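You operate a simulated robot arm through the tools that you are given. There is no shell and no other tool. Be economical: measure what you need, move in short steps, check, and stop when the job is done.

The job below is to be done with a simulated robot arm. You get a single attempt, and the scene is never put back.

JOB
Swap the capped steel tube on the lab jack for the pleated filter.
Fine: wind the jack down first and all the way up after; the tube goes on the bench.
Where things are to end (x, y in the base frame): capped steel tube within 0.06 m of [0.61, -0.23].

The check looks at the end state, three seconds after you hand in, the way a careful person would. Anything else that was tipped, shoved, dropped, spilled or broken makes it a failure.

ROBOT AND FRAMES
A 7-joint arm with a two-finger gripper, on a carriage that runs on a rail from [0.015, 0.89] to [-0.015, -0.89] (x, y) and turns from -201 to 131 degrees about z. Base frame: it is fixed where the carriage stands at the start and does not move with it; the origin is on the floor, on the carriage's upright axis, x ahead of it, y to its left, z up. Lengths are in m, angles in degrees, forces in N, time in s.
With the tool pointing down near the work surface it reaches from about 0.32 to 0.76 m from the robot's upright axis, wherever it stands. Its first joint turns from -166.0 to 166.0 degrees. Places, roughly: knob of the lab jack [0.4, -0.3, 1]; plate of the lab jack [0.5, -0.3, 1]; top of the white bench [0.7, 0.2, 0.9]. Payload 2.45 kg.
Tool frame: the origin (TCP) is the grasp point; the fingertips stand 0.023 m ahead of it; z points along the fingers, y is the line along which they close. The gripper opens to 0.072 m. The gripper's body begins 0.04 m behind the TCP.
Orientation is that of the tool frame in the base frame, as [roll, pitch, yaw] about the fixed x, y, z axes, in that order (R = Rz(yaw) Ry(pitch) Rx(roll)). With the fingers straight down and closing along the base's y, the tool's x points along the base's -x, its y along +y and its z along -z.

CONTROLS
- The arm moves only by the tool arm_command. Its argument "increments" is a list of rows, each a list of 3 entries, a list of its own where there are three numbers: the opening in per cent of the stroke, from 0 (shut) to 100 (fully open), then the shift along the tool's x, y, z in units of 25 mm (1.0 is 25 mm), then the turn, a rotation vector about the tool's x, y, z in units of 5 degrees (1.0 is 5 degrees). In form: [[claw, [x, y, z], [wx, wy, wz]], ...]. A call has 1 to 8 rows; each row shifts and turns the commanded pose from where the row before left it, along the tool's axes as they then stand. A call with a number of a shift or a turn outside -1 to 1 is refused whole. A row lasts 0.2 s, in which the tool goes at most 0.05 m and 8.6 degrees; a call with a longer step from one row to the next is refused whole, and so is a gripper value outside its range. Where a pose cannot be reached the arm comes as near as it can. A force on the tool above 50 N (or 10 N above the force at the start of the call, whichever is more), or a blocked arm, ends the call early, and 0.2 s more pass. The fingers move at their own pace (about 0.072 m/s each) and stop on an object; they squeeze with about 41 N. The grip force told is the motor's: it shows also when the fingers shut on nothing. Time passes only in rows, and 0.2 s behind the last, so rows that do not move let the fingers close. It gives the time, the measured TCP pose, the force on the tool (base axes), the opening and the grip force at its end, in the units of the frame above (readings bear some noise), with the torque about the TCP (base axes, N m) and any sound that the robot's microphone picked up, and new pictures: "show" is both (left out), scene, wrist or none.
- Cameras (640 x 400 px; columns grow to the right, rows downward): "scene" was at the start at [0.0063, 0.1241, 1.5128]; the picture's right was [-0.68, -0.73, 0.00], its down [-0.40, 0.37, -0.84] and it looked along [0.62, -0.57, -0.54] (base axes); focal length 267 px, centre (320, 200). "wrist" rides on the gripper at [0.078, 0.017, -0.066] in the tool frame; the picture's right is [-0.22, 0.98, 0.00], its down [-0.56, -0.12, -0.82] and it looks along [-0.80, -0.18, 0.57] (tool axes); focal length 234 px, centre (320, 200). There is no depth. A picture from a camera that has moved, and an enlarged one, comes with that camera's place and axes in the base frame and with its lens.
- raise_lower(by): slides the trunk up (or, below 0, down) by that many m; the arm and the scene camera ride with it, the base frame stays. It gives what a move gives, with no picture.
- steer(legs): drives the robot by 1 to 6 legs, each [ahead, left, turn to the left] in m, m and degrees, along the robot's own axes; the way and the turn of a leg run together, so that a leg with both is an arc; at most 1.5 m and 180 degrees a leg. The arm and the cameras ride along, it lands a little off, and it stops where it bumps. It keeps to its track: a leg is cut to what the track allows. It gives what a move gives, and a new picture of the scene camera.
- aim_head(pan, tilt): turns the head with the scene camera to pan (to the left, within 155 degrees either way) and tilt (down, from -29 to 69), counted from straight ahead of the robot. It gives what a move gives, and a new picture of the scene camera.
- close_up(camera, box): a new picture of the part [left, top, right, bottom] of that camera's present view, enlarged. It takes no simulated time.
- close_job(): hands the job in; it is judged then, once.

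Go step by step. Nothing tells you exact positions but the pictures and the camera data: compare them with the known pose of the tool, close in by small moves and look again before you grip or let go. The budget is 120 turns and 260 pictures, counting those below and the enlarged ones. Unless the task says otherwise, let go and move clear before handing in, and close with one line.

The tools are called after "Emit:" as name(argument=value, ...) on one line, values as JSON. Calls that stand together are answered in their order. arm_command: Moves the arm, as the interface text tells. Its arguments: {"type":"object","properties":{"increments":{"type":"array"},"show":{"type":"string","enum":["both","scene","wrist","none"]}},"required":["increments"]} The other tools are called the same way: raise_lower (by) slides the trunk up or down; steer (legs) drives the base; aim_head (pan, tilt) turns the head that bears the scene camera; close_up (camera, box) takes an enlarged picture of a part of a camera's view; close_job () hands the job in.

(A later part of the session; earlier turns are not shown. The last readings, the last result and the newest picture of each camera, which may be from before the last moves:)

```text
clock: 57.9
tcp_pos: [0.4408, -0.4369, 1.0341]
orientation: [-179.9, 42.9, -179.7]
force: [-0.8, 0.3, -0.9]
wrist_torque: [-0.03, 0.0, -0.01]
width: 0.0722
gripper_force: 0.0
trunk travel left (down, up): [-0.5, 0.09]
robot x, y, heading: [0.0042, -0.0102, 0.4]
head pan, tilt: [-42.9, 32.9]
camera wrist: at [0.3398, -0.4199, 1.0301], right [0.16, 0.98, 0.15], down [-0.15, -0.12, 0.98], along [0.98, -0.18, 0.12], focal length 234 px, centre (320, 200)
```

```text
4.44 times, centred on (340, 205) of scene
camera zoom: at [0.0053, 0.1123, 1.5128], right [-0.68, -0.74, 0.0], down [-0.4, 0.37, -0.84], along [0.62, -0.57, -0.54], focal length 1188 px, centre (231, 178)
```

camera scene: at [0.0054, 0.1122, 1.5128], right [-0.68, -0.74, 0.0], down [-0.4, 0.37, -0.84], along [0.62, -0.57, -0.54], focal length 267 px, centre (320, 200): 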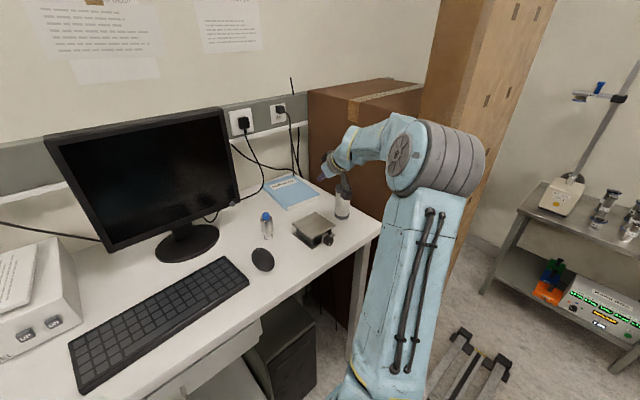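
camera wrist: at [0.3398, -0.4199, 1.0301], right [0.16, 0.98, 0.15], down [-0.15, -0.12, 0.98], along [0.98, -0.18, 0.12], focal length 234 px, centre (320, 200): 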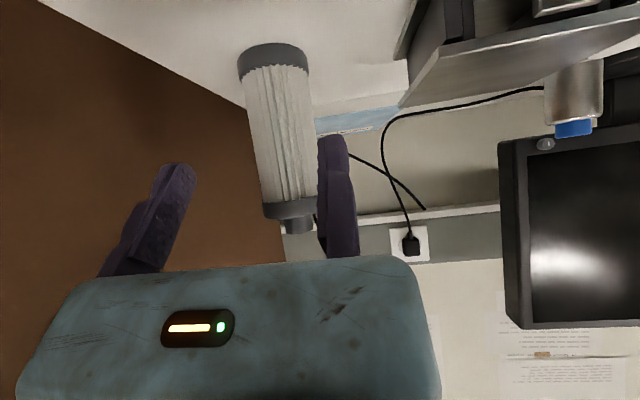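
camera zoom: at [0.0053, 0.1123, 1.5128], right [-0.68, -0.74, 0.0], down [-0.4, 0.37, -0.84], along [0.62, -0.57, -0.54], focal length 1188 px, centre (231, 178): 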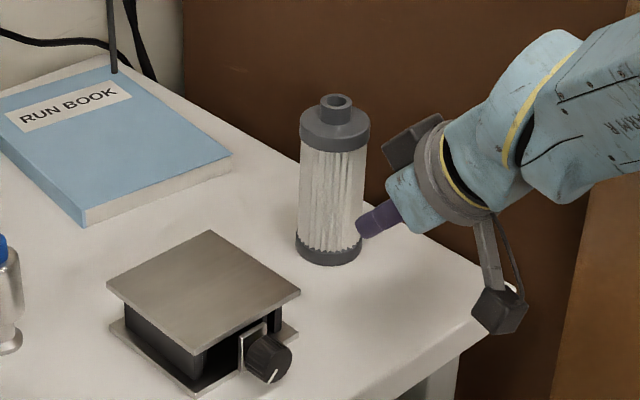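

At this lean the palm would hit the filter's cap, so I'll take it from above instead. First I'll rotate the tool to point straight down.

Emit:
arm_command(increments=[[100, [-0.3, 0, -0.3], [0, 1, 0]], [100, [-0.3, 0, -0.3], [0, 1, 0]], [100, [-0.3, 0, -0.4], [0, 1, 0]], [100, [-0.3, 0, -0.5], [0, 1, 0]], [100, [0, 0, -0.7], [0, 1, 0]], [100, [0, 0, -0.7], [0, 1, 0]], [100, [0, 0, -0.8], [0, 1, 0]], [100, [0, 0, -0.8], [0, 1, 0]]], show="none")

Emit:
arm_command(increments=[[100, [-0.3, 0, -0.7], [0, 0.58, 0]]], show="wrist")

```text
clock: 59.7
tcp_pos: [0.4215, -0.4341, 1.1556]
orientation: [-179.9, 2.9, -179.7]
force: [0.8, 0.5, -0.3]
wrist_torque: [0.0, 0.0, 0.01]
width: 0.0721
gripper_force: 0.0
trunk travel left (down, up): [-0.5, 0.09]
robot x, y, heading: [-0.0015, -0.0129, 0.4]
head pan, tilt: [-42.9, 32.9]
```

```text
clock: 60.1
tcp_pos: [0.4273, -0.4362, 1.1719]
orientation: [-179.8, -0.1, -179.9]
force: [-0.3, -0.1, -0.2]
wrist_torque: [0.01, 0.01, -0.04]
width: 0.072
gripper_force: 0.0
trunk travel left (down, up): [-0.5, 0.09]
robot x, y, heading: [-0.003, -0.0136, 0.4]
head pan, tilt: [-42.9, 32.9]
camera wrist: at [0.3511, -0.4172, 1.2393], right [0.22, 0.98, 0.0], down [0.56, -0.12, 0.82], along [0.8, -0.18, -0.57], focal length 234 px, centre (320, 200)
```

wrist: 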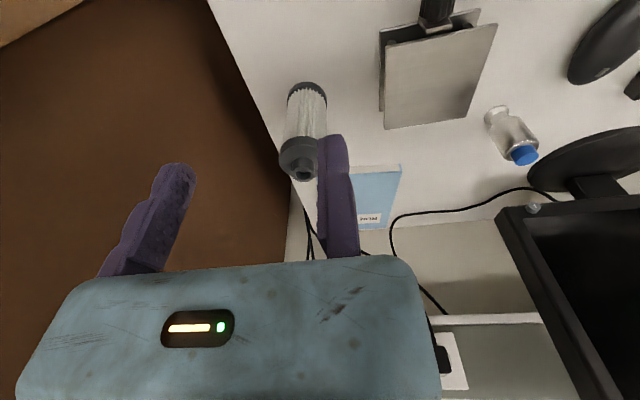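

The filter is near (0.517, −0.474). I'll move above it with the fingers open, staying above its top.

Emit:
arm_command(increments=[[100, [-0.9, -0.05, 0.5], [0, 0, 0]], [100, [-0.9, -0.05, 0.5], [0, 0, 0]], [100, [-0.9, -0.05, 0.5], [0, 0, 0]], [100, [-0.9, -0.05, 0.5], [0, 0, 0]]], show="wrist")

Emit:
close_up(camera="scene", box=[280, 160, 400, 250])

```text
clock: 61.1
tcp_pos: [0.5197, -0.4398, 1.1217]
orientation: [-179.9, 0.0, -179.8]
force: [-0.6, -0.5, -0.2]
wrist_torque: [0.01, -0.02, 0.04]
width: 0.072
gripper_force: 0.0
trunk travel left (down, up): [-0.5, 0.09]
robot x, y, heading: [-0.003, -0.0113, 0.2]
head pan, tilt: [-42.9, 32.9]
camera wrist: at [0.4429, -0.4215, 1.189], right [0.22, 0.98, 0.0], down [0.56, -0.12, 0.82], along [0.8, -0.18, -0.57], focal length 234 px, centre (320, 200)
```

wrist: 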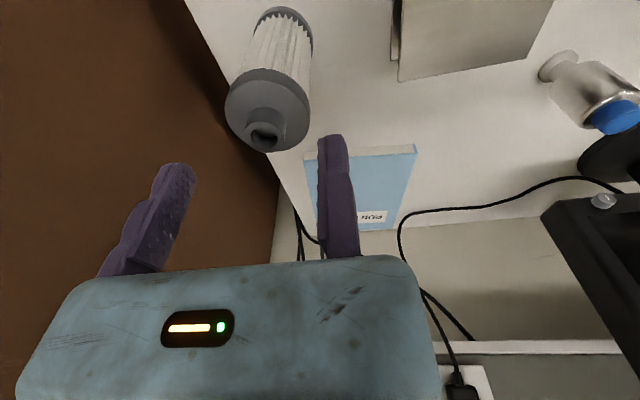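

```text
4.44 times, centred on (340, 205) of scene
camera zoom: at [0.0052, 0.1123, 1.5128], right [-0.68, -0.74, 0.0], down [-0.4, 0.37, -0.84], along [0.62, -0.57, -0.54], focal length 1188 px, centre (231, 178)
```

zoom: 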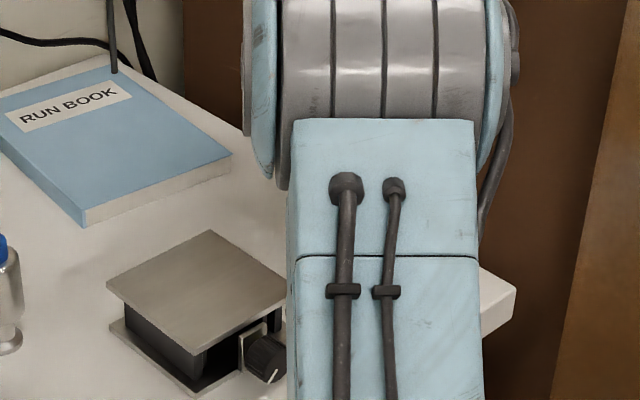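

It's lined up with about 8–11 mm of clearance on each side. I'll descend most of the way.

Emit:
arm_command(increments=[[100, [-0.05, 0, 0.8], [0, 0, 0]], [100, [-0.05, 0, 0.8], [0, 0, 0]], [100, [0, 0, 0.8], [0, 0, 0]]], show="wrist")

Emit:
close_up(camera="wrist", box=[120, 80, 400, 270])

```text
clock: 61.9
tcp_pos: [0.5226, -0.4396, 1.0625]
orientation: [-179.9, 0.1, -179.8]
force: [-0.2, -1.0, 0.1]
wrist_torque: [-0.03, 0.0, 0.0]
width: 0.0718
gripper_force: 0.0
trunk travel left (down, up): [-0.5, 0.09]
robot x, y, heading: [0.0019, -0.0101, 0.6]
head pan, tilt: [-42.9, 32.9]
camera wrist: at [0.4452, -0.4209, 1.1291], right [0.21, 0.98, 0.0], down [0.56, -0.12, 0.82], along [0.8, -0.18, -0.57], focal length 234 px, centre (320, 200)
```

wrist: 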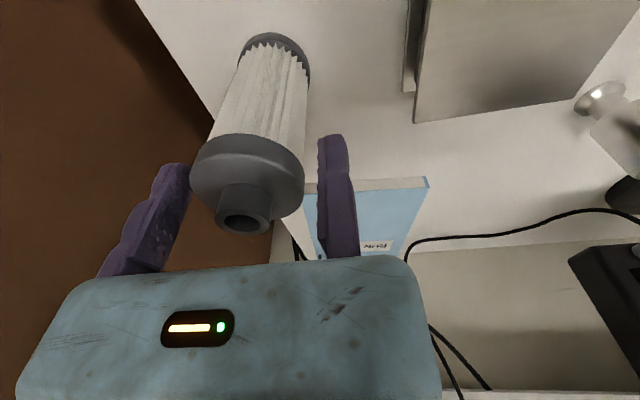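

```text
2.11 times, centred on (260, 175) of wrist
camera zoom: at [0.4452, -0.4209, 1.1291], right [0.21, 0.98, 0.0], down [0.56, -0.12, 0.82], along [0.8, -0.18, -0.57], focal length 493 px, centre (446, 253)
```

zoom: 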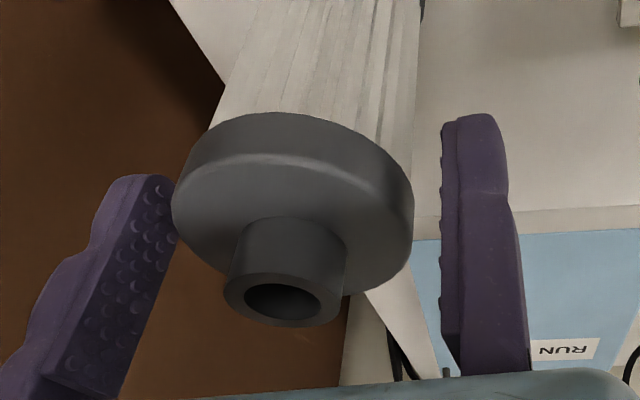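

I'll lower to cap height and bring the fixed finger near the cap.

Emit:
arm_command(increments=[[100, [0, 0, 0.55], [0, 0, 0]], [100, [0, -0.2, 0], [0, 0, 0]]], show="none")

Emit:
close_up(camera="wrist", box=[120, 100, 400, 290])

```text
clock: 62.5
tcp_pos: [0.5219, -0.4453, 1.048]
orientation: [-179.9, 0.0, -179.8]
force: [-0.3, 0.3, 0.7]
wrist_torque: [0.02, 0.03, 0.0]
width: 0.072
gripper_force: 0.1
trunk travel left (down, up): [-0.5, 0.09]
robot x, y, heading: [-0.0036, -0.0149, 0.2]
head pan, tilt: [-42.9, 32.9]
```

```text
2.11 times, centred on (260, 195) of wrist
camera zoom: at [0.4454, -0.4265, 1.1152], right [0.22, 0.98, 0.0], down [0.56, -0.12, 0.82], along [0.8, -0.18, -0.57], focal length 493 px, centre (446, 210)
```

zoom: 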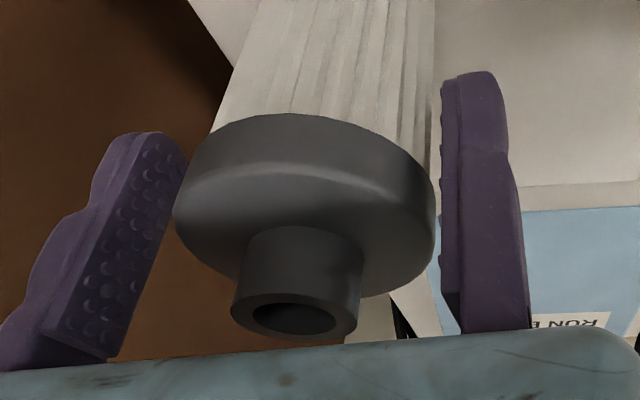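

The gap is about 1.5 mm. I'll close on the cap.

Emit:
arm_command(increments=[[84, [0, -0.02, 0], [0, 0, 0]], [78, [0, 0, 0], [0, 0, 0]], [55, [0, 0, 0], [0, 0, 0]], [55, [0, 0, 0], [0, 0, 0]]], show="wrist")

```text
clock: 63.5
tcp_pos: [0.5223, -0.4451, 1.047]
orientation: [-179.7, 0.1, -179.8]
force: [-1.3, -1.4, 0.4]
wrist_torque: [-0.09, 0.02, 0.01]
width: 0.0508
gripper_force: 40.9
trunk travel left (down, up): [-0.5, 0.09]
robot x, y, heading: [0.0012, -0.0141, 0.3]
head pan, tilt: [-42.9, 32.9]
camera wrist: at [0.4456, -0.427, 1.1154], right [0.21, 0.98, 0.0], down [0.56, -0.12, 0.82], along [0.8, -0.18, -0.57], focal length 234 px, centre (320, 200)
```

wrist: 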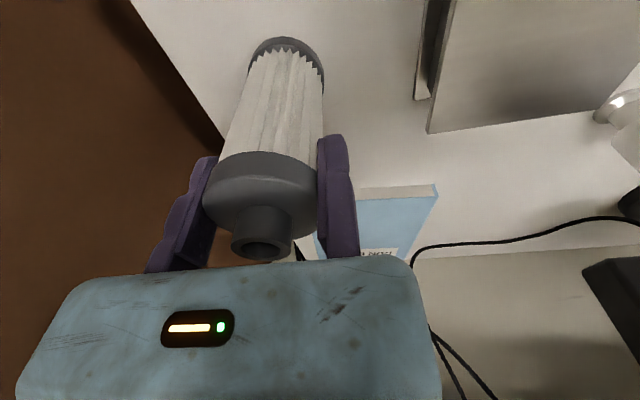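

The filter is held at 50.8 mm. I'll lift gently and check for slipping.

Emit:
arm_command(increments=[[50, [0, 0, -0.15], [0, 0, 0]], [50, [0, 0, -0.3], [0, 0, 0]], [50, [0, 0, -0.4], [0, 0, 0]], [50, [0, 0, -0.5], [0, 0, 0]], [50, [0, 0, -0.5], [0, 0, 0]], [50, [0, 0, -0.5], [0, 0, 0]], [50, [0, 0, -0.4], [0, 0, 0]], [50, [0, 0, -0.2], [0, 0, 0]]], show="wrist")

```text
clock: 65.3
tcp_pos: [0.5211, -0.4437, 1.1188]
orientation: [-179.8, 0.0, -179.9]
force: [-0.3, -0.1, -1.5]
wrist_torque: [0.04, 0.03, -0.01]
width: 0.0507
gripper_force: 41.5
trunk travel left (down, up): [-0.5, 0.09]
robot x, y, heading: [-0.0023, -0.0116, 0.3]
head pan, tilt: [-42.9, 32.9]
camera wrist: at [0.4443, -0.4259, 1.1869], right [0.22, 0.98, 0.0], down [0.56, -0.12, 0.82], along [0.8, -0.18, -0.57], focal length 234 px, centre (320, 200)
```

wrist: 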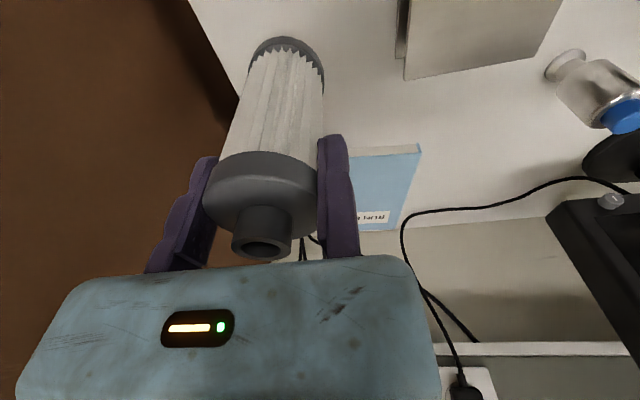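

No slip. I'll carry it over to the plate's centre.

Emit:
arm_command(increments=[[50, [0.04, 0.5, -0.2], [0, 0, 0]], [50, [0.04, 0.85, 0], [0, 0, 0]], [50, [0.04, 0.95, 0], [0, 0, 0]], [50, [0.04, 0.95, 0], [0, 0, 0]], [50, [0.04, 0.95, 0], [0, 0, 0]], [50, [0.04, 0.85, 0], [0, 0, 0]], [50, [0.0, 0.5, 0], [0, 0, 0]]], show="wrist")

Emit:
close_up(camera="scene", box=[270, 150, 370, 250])

```text
clock: 66.9
tcp_pos: [0.5153, -0.306, 1.126]
orientation: [-179.9, 0.0, -179.9]
force: [0.6, -0.4, -1.7]
wrist_torque: [0.02, -0.02, 0.02]
width: 0.0508
gripper_force: 41.1
trunk travel left (down, up): [-0.5, 0.09]
robot x, y, heading: [0.0008, -0.009, 0.3]
head pan, tilt: [-42.9, 32.9]
camera wrist: at [0.439, -0.2872, 1.1934], right [0.21, 0.98, 0.0], down [0.56, -0.12, 0.82], along [0.8, -0.18, -0.57], focal length 234 px, centre (320, 200)
```

wrist: 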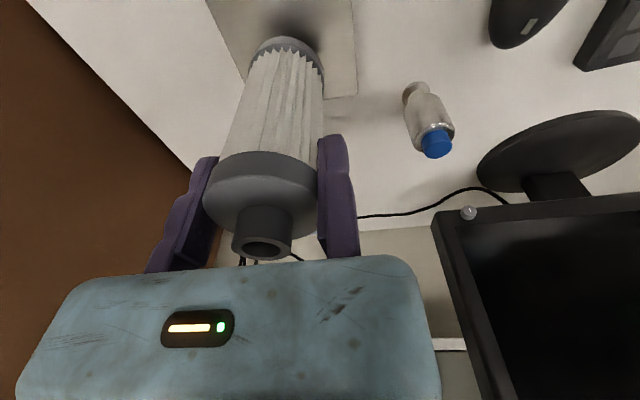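

```text
4.00 times, centred on (320, 200) of scene
camera zoom: at [0.0054, 0.1122, 1.5128], right [-0.68, -0.74, 0.0], down [-0.4, 0.37, -0.84], along [0.62, -0.57, -0.54], focal length 1069 px, centre (320, 200)
```

zoom: 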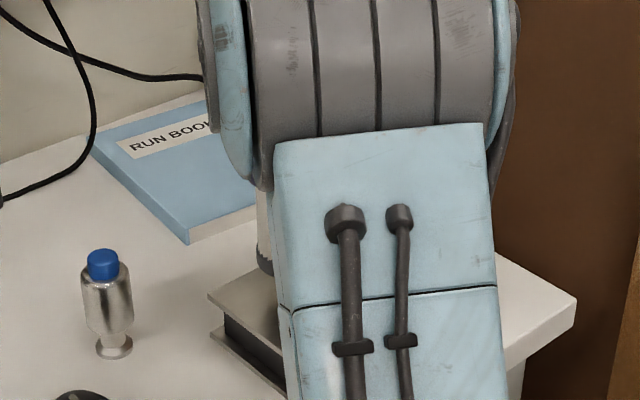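

The filter is almost over the plate's centre. I'll shift 5 mm ahead, descend close and then creep down.

Emit:
arm_command(increments=[[50, [-0.2, 0.08, 0.3], [0, 0, 0]], [50, [0, 0, 0.4], [0, 0, 0]], [50, [0, 0, 0.4], [0, 0, 0]], [50, [0, 0, 0.1], [0, 0, 0]]], show="none")

Emit:
arm_command(increments=[[50, [0, 0, 0.1], [0, 0, 0]], [50, [0, 0, 0.08], [0, 0, 0]]], show="wrist")

```text
clock: 67.9
tcp_pos: [0.5209, -0.3047, 1.0945]
orientation: [-179.9, -0.1, -179.7]
force: [-0.6, 0.8, -1.6]
wrist_torque: [0.04, -0.01, 0.04]
width: 0.0508
gripper_force: 40.9
trunk travel left (down, up): [-0.5, 0.09]
robot x, y, heading: [-0.0056, -0.0094, 0.2]
head pan, tilt: [-42.9, 32.9]
```

```text
clock: 68.5
tcp_pos: [0.5202, -0.3032, 1.0934]
orientation: [-179.6, 0.3, -179.8]
force: [4.3, -3.3, 21.9]
wrist_torque: [-0.69, -0.27, 0.11]
width: 0.051
gripper_force: 40.8
trunk travel left (down, up): [-0.5, 0.09]
robot x, y, heading: [0.0021, -0.0134, 0.5]
head pan, tilt: [-42.9, 32.9]
camera wrist: at [0.4432, -0.2854, 1.1605], right [0.21, 0.98, -0.01], down [0.56, -0.12, 0.82], along [0.8, -0.18, -0.57], focal length 234 px, centre (320, 200)
```

wrist: 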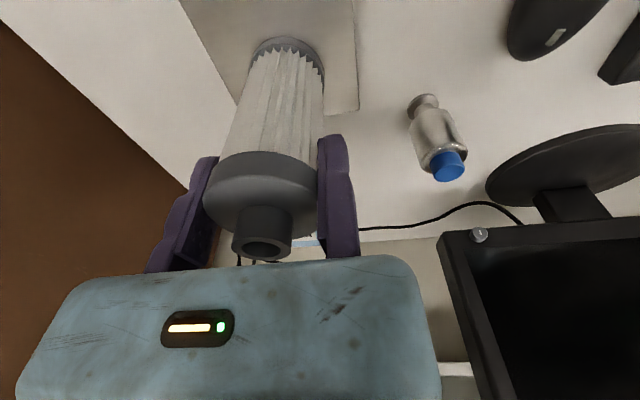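

It's seated on the plate. I'll relieve the downforce, release and rise.

Emit:
arm_command(increments=[[50, [0, 0, -0.14], [0, 0, 0]], [50, [0, 0, 0], [0, 0, 0]], [78, [0, 0, 0], [0, 0, 0]], [100, [0, 0.1, 0], [0, 0, 0]], [100, [0, 0.16, 0], [0, 0, 0]]], show="wrist")

```text
clock: 69.7
tcp_pos: [0.5208, -0.2958, 1.0945]
orientation: [-179.9, 0.1, -179.9]
force: [0.6, 0.4, 0.3]
wrist_torque: [0.01, -0.01, 0.01]
width: 0.072
gripper_force: 0.1
trunk travel left (down, up): [-0.5, 0.09]
robot x, y, heading: [-0.0008, -0.0136, 0.4]
head pan, tilt: [-42.9, 32.9]
camera wrist: at [0.4446, -0.2791, 1.1615], right [0.21, 0.98, 0.0], down [0.56, -0.12, 0.82], along [0.8, -0.18, -0.57], focal length 234 px, centre (320, 200)
```

wrist: 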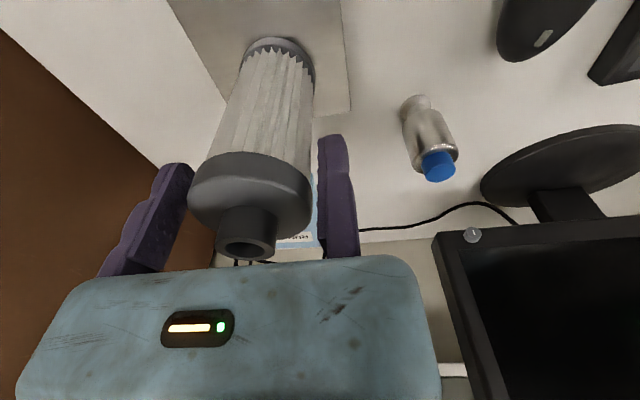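

The filter stands on the plate. I'll rise clear and back away.

Emit:
arm_command(increments=[[100, [0, 0, -1], [0, 0, 0]], [100, [0, 0, -1], [0, 0, 0]], [100, [0, 0, -1], [0, 0, 0]], [100, [0, 0, -1], [0, 0, 0]], [100, [1, 0, 0], [0, 0, 0]], [100, [1, 0, 0], [0, -0.6, 0]], [100, [1, 0, 0], [0, -1, 0]], [100, [1, 0, 0], [0, -1, 0]]], show="none")

Emit:
steer(legs=[[0, 0.17, 0]])

Emit:
close_up(camera="scene", box=[280, 130, 400, 230])

```text
clock: 71.5
tcp_pos: [0.4218, -0.2974, 1.1876]
orientation: [-179.7, 13.0, -179.8]
force: [-0.5, -0.1, 0.1]
wrist_torque: [0.01, -0.02, 0.02]
width: 0.0722
gripper_force: 0.0
trunk travel left (down, up): [-0.5, 0.09]
robot x, y, heading: [0.0009, -0.0103, 0.2]
head pan, tilt: [-42.9, 32.9]
```

```text
clock: 73.0
tcp_pos: [0.4237, -0.1258, 1.1878]
orientation: [-179.9, 13.0, -179.8]
force: [-0.9, -0.1, -0.3]
wrist_torque: [0.01, 0.0, -0.02]
width: 0.0722
gripper_force: 0.0
trunk travel left (down, up): [-0.5, 0.09]
robot x, y, heading: [0.0022, 0.1595, 0.1]
head pan, tilt: [-42.9, 32.9]
camera scene: at [0.0084, 0.2849, 1.5128], right [-0.68, -0.74, 0.0], down [-0.4, 0.37, -0.84], along [0.62, -0.57, -0.54], focal length 267 px, centre (320, 200)
```

scene: 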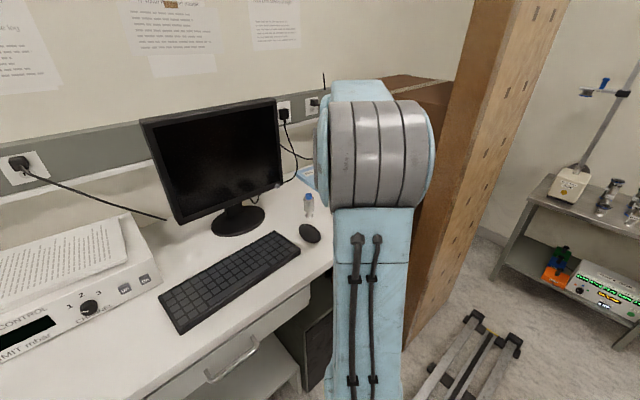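

```text
4.00 times, centred on (340, 180) of scene
camera zoom: at [0.0084, 0.2849, 1.5128], right [-0.68, -0.74, 0.0], down [-0.4, 0.37, -0.84], along [0.62, -0.57, -0.54], focal length 1069 px, centre (240, 280)
```

zoom: 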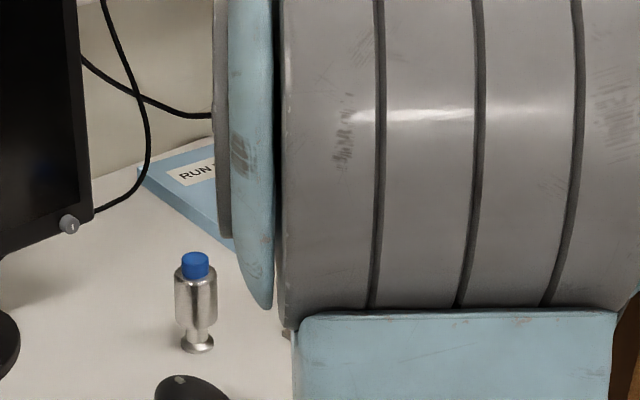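

The tube is still standing and I'm back at the winding standpoint. Next I'll restore the 43° lean and move in front of the knob.

Emit:
arm_command(increments=[[62, [0, -0.92, 0], [0, -1, 0]], [62, [0, -0.92, 0], [0, -1, 0]], [62, [0, -0.92, 0], [0, -1, 0]], [62, [0, -0.92, 0], [0, -1, 0]], [62, [0, -0.92, 0], [0, -1, 0]], [62, [0, -0.92, 0], [0, -1, 0]], [62, [0, -0.92, 0], [0, 0, 0]], [62, [0, -0.92, 0], [0, 0, 0]]], show="none")

Emit:
arm_command(increments=[[62, [0.65, 0, 0.83], [0, 0, 0]], [62, [0.65, 0, 0.83], [0, 0, 0]], [62, [0.65, 0, 0.83], [0, 0, 0]], [62, [0.65, 0, 0.83], [0, 0, 0]], [62, [0.65, 0, 0.83], [0, 0, 0]], [62, [0.55, 0, 0.7], [0, 0, 0]]], show="wrist")

Emit:
close_up(camera="scene", box=[310, 140, 410, 240])

```text
clock: 74.8
tcp_pos: [0.4231, -0.3092, 1.1891]
orientation: [-179.8, 43.0, -179.7]
force: [0.2, -0.1, 0.1]
wrist_torque: [-0.01, 0.01, -0.01]
width: 0.0445
gripper_force: 0.1
trunk travel left (down, up): [-0.5, 0.09]
robot x, y, heading: [0.004, 0.1621, 0.2]
head pan, tilt: [-42.9, 32.9]
```

```text
clock: 76.2
tcp_pos: [0.4398, -0.3106, 1.0372]
orientation: [-179.7, 42.9, -179.8]
force: [0.7, -0.1, 0.3]
wrist_torque: [0.0, -0.04, 0.03]
width: 0.0446
gripper_force: 0.1
trunk travel left (down, up): [-0.5, 0.09]
robot x, y, heading: [0.0023, 0.1591, 0.1]
head pan, tilt: [-42.9, 32.9]
camera wrist: at [0.3386, -0.2918, 1.0318], right [0.16, 0.98, 0.15], down [-0.15, -0.12, 0.98], along [0.98, -0.18, 0.13], focal length 234 px, centre (320, 200)
```

wrist: 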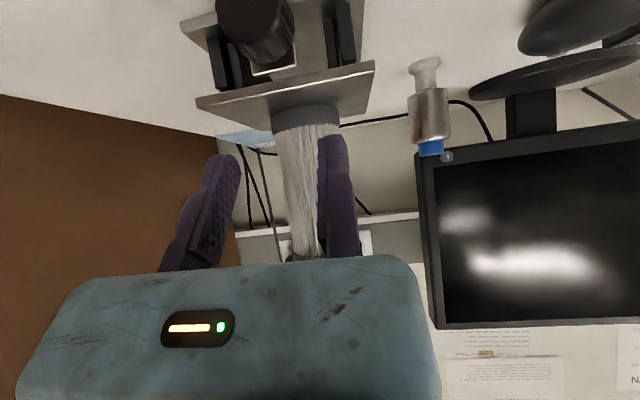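

```text
4.00 times, centred on (360, 190) of scene
camera zoom: at [0.0084, 0.2848, 1.5128], right [-0.68, -0.74, 0.0], down [-0.4, 0.37, -0.84], along [0.62, -0.57, -0.54], focal length 1069 px, centre (160, 240)
```

zoom: 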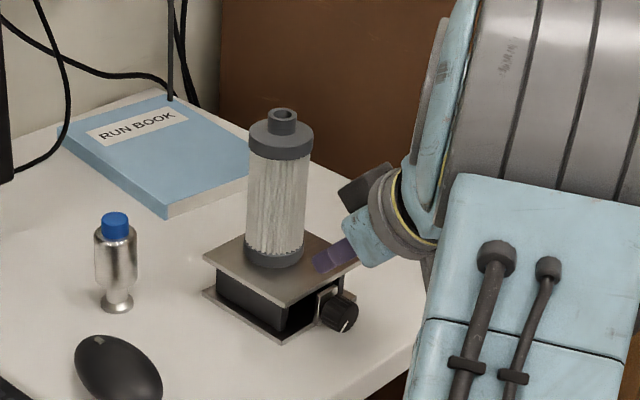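

The filter is centred on the plate. I'll lower around the knob, open, and swing to −34° to start the clockwise strokes.

Emit:
arm_command(increments=[[62, [0.592, 0, 0.597], [0, 0, 0]], [62, [0.592, 0, 0.597], [0, 0, 0]], [54, [0.592, 0, 0.597], [0, 0, 0]], [54, [0.0564, 0.04, 0.0606], [0.9955, 0, -0.926]], [54, [0.0564, 0.04, 0.0606], [0.9955, 0, -0.926]], [54, [0.0564, 0.04, 0.0606], [0.9955, 0, -0.926]], [54, [0.0564, 0.04, 0.0606], [0.9955, 0, -0.926]]], show="wrist")

```text
clock: 77.7
tcp_pos: [0.4346, -0.309, 0.9645]
orientation: [-152.0, 39.4, -161.8]
force: [-14.0, 9.6, 17.3]
wrist_torque: [0.02, -0.27, -0.01]
width: 0.0388
gripper_force: 0.2
trunk travel left (down, up): [-0.5, 0.09]
robot x, y, heading: [0.0074, 0.1633, 0.7]
head pan, tilt: [-42.9, 32.9]
stopped in row 7: the force on the tool passed its limit at 111 N (the readings are from after the stop); the commanded pose is now the measured one
camera wrist: at [0.3334, -0.2945, 0.9554], right [0.17, 0.96, -0.22], down [-0.14, 0.24, 0.96], along [0.98, -0.13, 0.18], focal length 234 px, centre (320, 200)
```

wrist: 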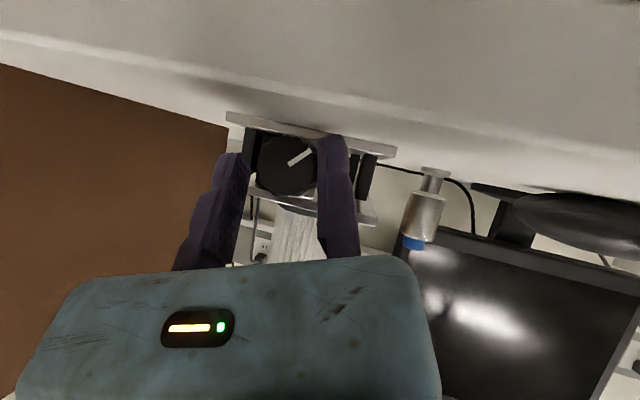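

The low fingertip grazed the bench at −21°, so I need to sit 4 mm shallower. I'll raise slightly, grip here, and check that everything is still in place.

Emit:
arm_command(increments=[[54, [-0.109, 0.0, -0.117], [0, 0, 0]], [54, [0, 0, 0], [0, 0, 0]], [15, [0, -0.06, 0], [0, 0, 0]], [15, [0, 0, 0], [0, 0, 0]]], show="wrist")

Emit:
close_up(camera="scene", box=[310, 140, 410, 240])

```text
clock: 78.7
tcp_pos: [0.4341, -0.3109, 0.965]
orientation: [-152.6, 39.2, -162.1]
force: [-14.5, 18.2, -5.4]
wrist_torque: [0.12, -0.39, -0.67]
width: 0.0298
gripper_force: 45.2
trunk travel left (down, up): [-0.5, 0.09]
robot x, y, heading: [0.005, 0.1583, 0.5]
head pan, tilt: [-42.9, 32.9]
camera wrist: at [0.3337, -0.2946, 0.9559], right [0.17, 0.96, -0.21], down [-0.14, 0.24, 0.96], along [0.98, -0.13, 0.18], focal length 234 px, centre (320, 200)
```

wrist: 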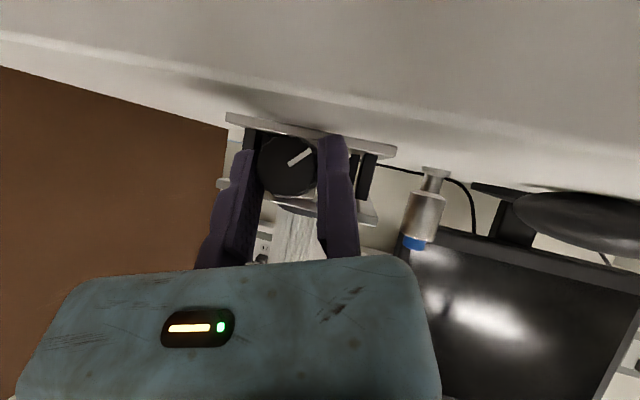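

```text
4.00 times, centred on (360, 190) of scene
camera zoom: at [0.0068, 0.2865, 1.5125], right [-0.68, -0.74, 0.0], down [-0.4, 0.37, -0.84], along [0.62, -0.57, -0.54], focal length 1069 px, centre (160, 240)
```

zoom: 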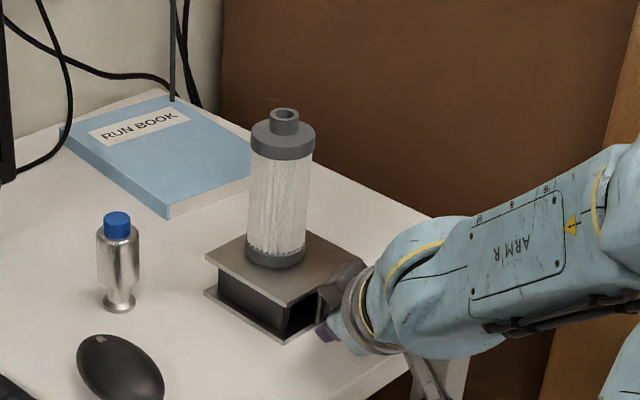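

Everything is intact and the knob is gripped. I'll turn clockwise 54°.

Emit:
arm_command(increments=[[15, [-0.06, -0.049, -0.064], [-0.9955, 0, 0.926]], [15, [-0.06, -0.049, -0.064], [-0.9955, 0, 0.926]], [15, [-0.06, -0.049, -0.064], [-0.9955, 0, 0.926]], [15, [-0.06, -0.049, -0.064], [-0.9955, 0, 0.926]], [15, [-0.046, -0.049, -0.0495], [-0.9955, 0, 0.926]], [15, [-0.046, -0.049, -0.0495], [-0.9955, 0, 0.926]], [15, [-0.046, -0.049, -0.0495], [-0.9955, 0, 0.926]], [15, [-0.046, -0.049, -0.0495], [-0.9955, 0, 0.926]]], show="wrist")

Emit:
close_up(camera="scene", box=[310, 140, 410, 240])

```text
clock: 80.5
tcp_pos: [0.4366, -0.3232, 0.9808]
orientation: [138.3, 34.7, 152.7]
force: [-7.1, -1.1, -7.1]
wrist_torque: [0.02, 0.38, -0.14]
width: 0.0293
gripper_force: 18.5
trunk travel left (down, up): [-0.5, 0.09]
robot x, y, heading: [0.0062, 0.1618, 0.3]
head pan, tilt: [-42.9, 32.9]
camera wrist: at [0.3357, -0.3042, 0.9892], right [0.17, 0.73, 0.66], down [-0.15, -0.64, 0.75], along [0.97, -0.23, 0.01], focal length 234 px, centre (320, 200)
```

wrist: 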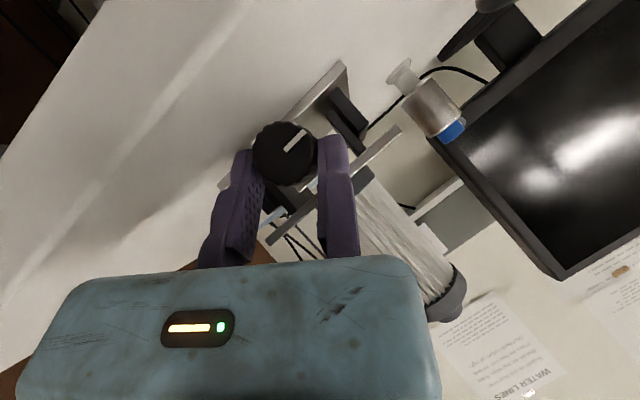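

```text
4.00 times, centred on (360, 190) of scene
camera zoom: at [0.0081, 0.2841, 1.5131], right [-0.68, -0.74, 0.0], down [-0.4, 0.37, -0.84], along [0.62, -0.57, -0.54], focal length 1069 px, centre (160, 240)
```

zoom: 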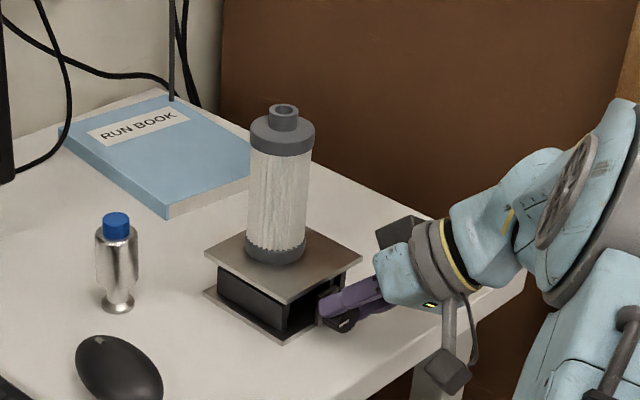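

The knob followed and the plate rose. I'll continue with ratchet cycles, batched.

Emit:
arm_command(increments=[[54, [0, 0, 0], [0, 0, 0]], [54, [0, 0.07, 0], [0, 0, 0]], [54, [0.0567, 0.05, 0.061], [0.9955, 0, -0.926]], [54, [0.0567, 0.05, 0.061], [0.9955, 0, -0.926]], [54, [0.0567, 0.05, 0.061], [0.9955, 0, -0.926]], [54, [0.0567, 0.05, 0.061], [0.9955, 0, -0.926]], [54, [0.0567, 0.05, 0.061], [0.9955, 0, -0.926]], [54, [0.0567, 0.05, 0.061], [0.9955, 0, -0.926]]], show="none")

Emit:
arm_command(increments=[[54, [0.0567, 0.05, 0.061], [0.9955, 0, -0.926]], [54, [0.0567, 0.05, 0.061], [0.9955, 0, -0.926]], [15, [0, -0.07, 0], [0, 0, 0]], [15, [0, 0, 0], [0, 0, 0]]], show="wrist")

```text
clock: 82.3
tcp_pos: [0.4355, -0.3092, 0.9713]
orientation: [-169.7, 42.1, -173.4]
force: [0.5, 0.5, 0.0]
wrist_torque: [0.01, -0.01, 0.02]
width: 0.039
gripper_force: 0.1
trunk travel left (down, up): [-0.5, 0.09]
robot x, y, heading: [0.0003, 0.161, 0.7]
head pan, tilt: [-42.9, 32.9]
```

```text
clock: 83.3
tcp_pos: [0.4346, -0.3096, 0.9666]
orientation: [-152.3, 39.2, -162.1]
force: [-5.4, 0.1, 1.2]
wrist_torque: [0.01, -0.15, -0.94]
width: 0.0297
gripper_force: 45.1
trunk travel left (down, up): [-0.5, 0.09]
robot x, y, heading: [0.0076, 0.1625, 0.2]
head pan, tilt: [-42.9, 32.9]
camera wrist: at [0.3342, -0.2932, 0.959], right [0.17, 0.96, -0.21], down [-0.14, 0.24, 0.96], along [0.98, -0.13, 0.18], focal length 234 px, centre (320, 200)
```

wrist: 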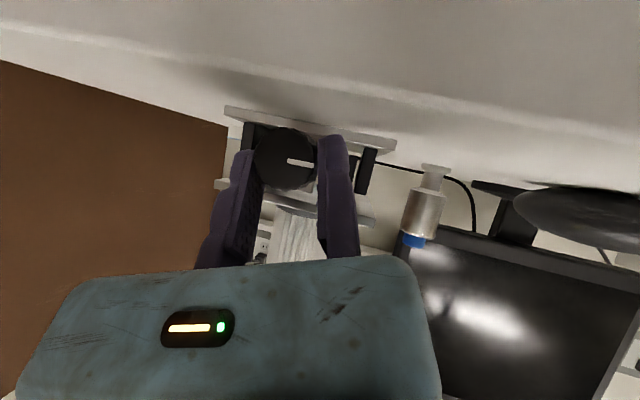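

The net turn was about 40°. The earlier radial slide cost some of it, and the grip is good now. I'll run a full cycle: turn, release, swing back, regrip.

Emit:
arm_command(increments=[[10, [-0.0457, -0.059, -0.0491], [-0.9955, 0, 0.926]], [10, [-0.0457, -0.059, -0.0491], [-0.9955, 0, 0.926]], [10, [-0.0457, -0.059, -0.0491], [-0.9955, 0, 0.926]], [10, [-0.0457, -0.059, -0.0491], [-0.9955, 0, 0.926]], [10, [-0.0457, -0.059, -0.0491], [-0.9955, 0, 0.926]], [10, [-0.0457, -0.059, -0.0491], [-0.9955, 0, 0.926]], [10, [-0.0457, -0.059, -0.0491], [-0.9955, 0, 0.926]], [10, [-0.0457, -0.059, -0.0491], [-0.9955, 0, 0.926]]], show="wrist")

Emit:
arm_command(increments=[[48, [0, 0, 0], [0, 0, 0]], [48, [0, 0.07, 0], [0, 0, 0]], [48, [0.0567, 0.05, 0.061], [0.9955, 0, -0.926]], [48, [0.0567, 0.05, 0.061], [0.9955, 0, -0.926]], [48, [0.0567, 0.05, 0.061], [0.9955, 0, -0.926]], [48, [0.0567, 0.05, 0.061], [0.9955, 0, -0.926]], [48, [0.0567, 0.05, 0.061], [0.9955, 0, -0.926]], [48, [0.0567, 0.05, 0.061], [0.9955, 0, -0.926]]], show="none")

Emit:
arm_command(increments=[[48, [0.0567, 0.05, 0.061], [0.9955, 0, -0.926]], [48, [0.0567, 0.05, 0.061], [0.9955, 0, -0.926]], [48, [0.0567, 0.05, 0.061], [0.9955, 0, -0.926]], [10, [0, -0.07, 0], [0, 0, 0]], [10, [0, 0, 0], [0, 0, 0]]], show="wrist")

Emit:
close_up(camera="scene", box=[310, 140, 410, 240])

```text
clock: 85.1
tcp_pos: [0.435, -0.321, 0.9791]
orientation: [138.2, 34.6, 152.7]
force: [-6.6, 13.3, -0.8]
wrist_torque: [-0.01, 0.0, -1.02]
width: 0.0295
gripper_force: 45.5
trunk travel left (down, up): [-0.5, 0.09]
robot x, y, heading: [0.0046, 0.1609, 0.2]
head pan, tilt: [-42.9, 32.9]
camera wrist: at [0.334, -0.3031, 0.9877], right [0.17, 0.73, 0.66], down [-0.15, -0.64, 0.75], along [0.97, -0.22, 0.0], focal length 234 px, centre (320, 200)
```

wrist: 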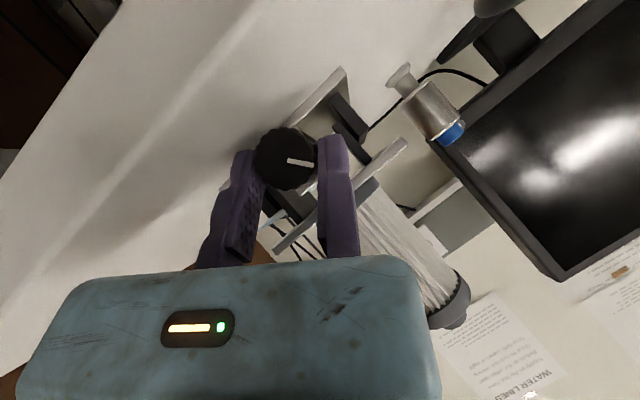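

```text
clock: 86.9
tcp_pos: [0.4341, -0.3113, 0.9695]
orientation: [-169.7, 42.2, -173.5]
force: [-0.6, 0.7, 0.2]
wrist_torque: [0.01, 0.02, -0.01]
width: 0.0344
gripper_force: 0.1
trunk travel left (down, up): [-0.5, 0.09]
robot x, y, heading: [0.0038, 0.1607, -0.0]
head pan, tilt: [-42.9, 32.9]
```

```text
clock: 88.1
tcp_pos: [0.4349, -0.3098, 0.9636]
orientation: [-144.2, 37.0, -157.0]
force: [-1.2, 4.7, 1.3]
wrist_torque: [-0.07, -1.35, -0.47]
width: 0.03
gripper_force: 45.6
trunk travel left (down, up): [-0.5, 0.09]
robot x, y, heading: [0.002, 0.1598, 0.5]
head pan, tilt: [-42.9, 32.9]
camera wrist: at [0.3342, -0.2947, 0.9544], right [0.17, 0.93, -0.33], down [-0.14, 0.35, 0.93], along [0.98, -0.11, 0.19], focal length 234 px, centre (320, 200)
```

wrist: 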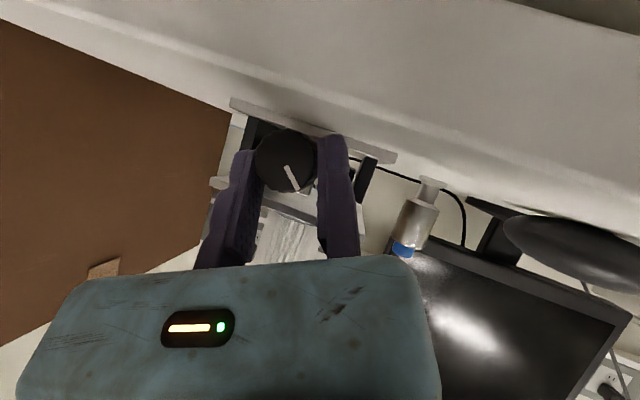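

```text
4.00 times, centred on (360, 190) of scene
camera zoom: at [0.0079, 0.2855, 1.5127], right [-0.68, -0.74, 0.0], down [-0.4, 0.37, -0.84], along [0.62, -0.57, -0.54], focal length 1069 px, centre (160, 240)
```

zoom: 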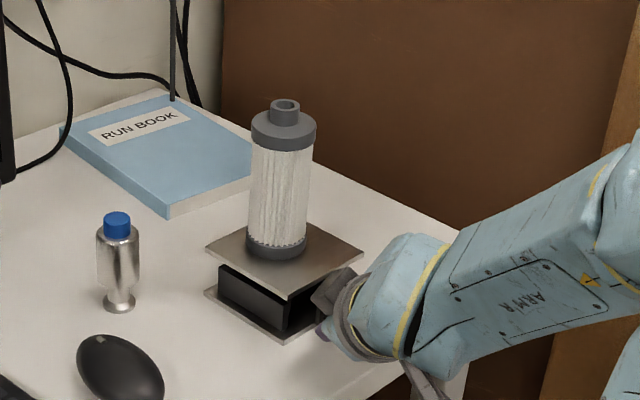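

A clean 54° stroke with no drag-back. I'll run two full 61° cycles.

Emit:
arm_command(increments=[[10, [-0.0457, -0.059, -0.0491], [-0.9955, 0, 0.926]], [10, [-0.0457, -0.059, -0.0491], [-0.9955, 0, 0.926]], [10, [-0.0457, -0.059, -0.0491], [-0.9955, 0, 0.926]], [10, [-0.0457, -0.059, -0.0491], [-0.9955, 0, 0.926]], [10, [-0.0457, -0.059, -0.0491], [-0.9955, 0, 0.926]], [10, [-0.0457, -0.059, -0.0491], [-0.9955, 0, 0.926]], [10, [-0.0457, -0.059, -0.0491], [-0.9955, 0, 0.926]], [10, [-0.0457, -0.059, -0.0491], [-0.9955, 0, 0.926]]], show="none")

Emit:
arm_command(increments=[[10, [-0.0457, -0.059, -0.0491], [-0.9955, 0, 0.926]], [48, [0, 0, 0], [0, 0, 0]], [48, [0, 0.07, 0], [0, 0, 0]], [48, [0.0567, 0.05, 0.061], [0.9955, 0, -0.926]], [48, [0.0567, 0.05, 0.061], [0.9955, 0, -0.926]], [48, [0.0567, 0.05, 0.061], [0.9955, 0, -0.926]], [48, [0.0567, 0.05, 0.061], [0.9955, 0, -0.926]], [48, [0.0567, 0.05, 0.061], [0.9955, 0, -0.926]]], show="none")

Emit:
arm_command(increments=[[48, [0.0567, 0.05, 0.061], [0.9955, 0, -0.926]], [48, [0.0567, 0.05, 0.061], [0.9955, 0, -0.926]], [48, [0.0567, 0.05, 0.061], [0.9955, 0, -0.926]], [48, [0.0567, 0.05, 0.061], [0.9955, 0, -0.926]], [10, [0, -0.07, 0], [0, 0, 0]], [10, [0, 0, 0], [0, 0, 0]]], show="wrist")

Emit:
close_up(camera="scene", box=[310, 140, 410, 240])

```text
clock: 89.9
tcp_pos: [0.4334, -0.319, 0.9783]
orientation: [145.8, 37.4, 157.2]
force: [-3.5, 9.6, 7.5]
wrist_torque: [0.08, -0.07, -0.93]
width: 0.0296
gripper_force: 45.0
trunk travel left (down, up): [-0.5, 0.09]
robot x, y, heading: [0.0021, 0.1596, 0.4]
head pan, tilt: [-42.9, 32.9]
```

```text
clock: 91.7
tcp_pos: [0.435, -0.3107, 0.9721]
orientation: [-178.9, 42.7, -179.8]
force: [0.1, -0.1, -0.3]
wrist_torque: [-0.01, 0.04, 0.01]
width: 0.0345
gripper_force: 0.1
trunk travel left (down, up): [-0.5, 0.09]
robot x, y, heading: [0.003, 0.1601, 0.5]
head pan, tilt: [-42.9, 32.9]
```

```text
clock: 93.1
tcp_pos: [0.4355, -0.31, 0.9646]
orientation: [-144.0, 36.8, -156.8]
force: [-0.5, 6.9, 7.1]
wrist_torque: [-0.12, -1.15, -0.43]
width: 0.0296
gripper_force: 44.9
trunk travel left (down, up): [-0.5, 0.09]
robot x, y, heading: [0.0024, 0.1603, 0.3]
head pan, tilt: [-42.9, 32.9]
camera wrist: at [0.3351, -0.2948, 0.9541], right [0.17, 0.93, -0.33], down [-0.14, 0.35, 0.93], along [0.98, -0.11, 0.19], focal length 234 px, centre (320, 200)
```

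wrist: 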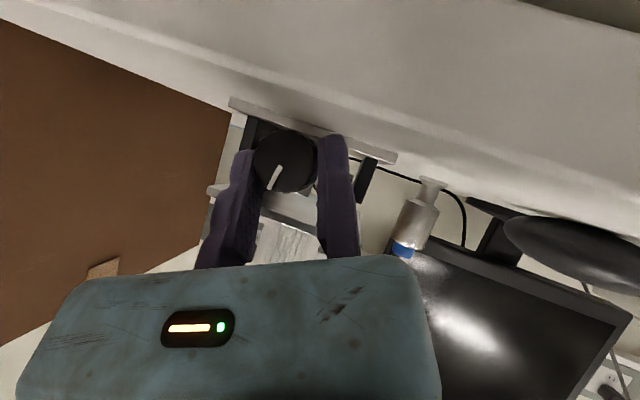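

```text
4.00 times, centred on (360, 190) of scene
camera zoom: at [0.0077, 0.2859, 1.5128], right [-0.68, -0.74, 0.0], down [-0.4, 0.37, -0.84], along [0.62, -0.57, -0.54], focal length 1069 px, centre (160, 240)
```

zoom: 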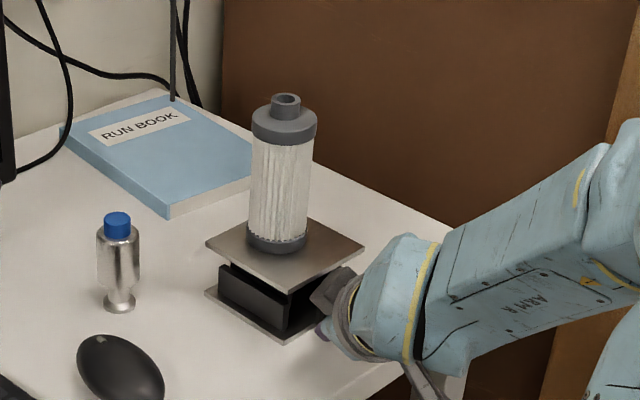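

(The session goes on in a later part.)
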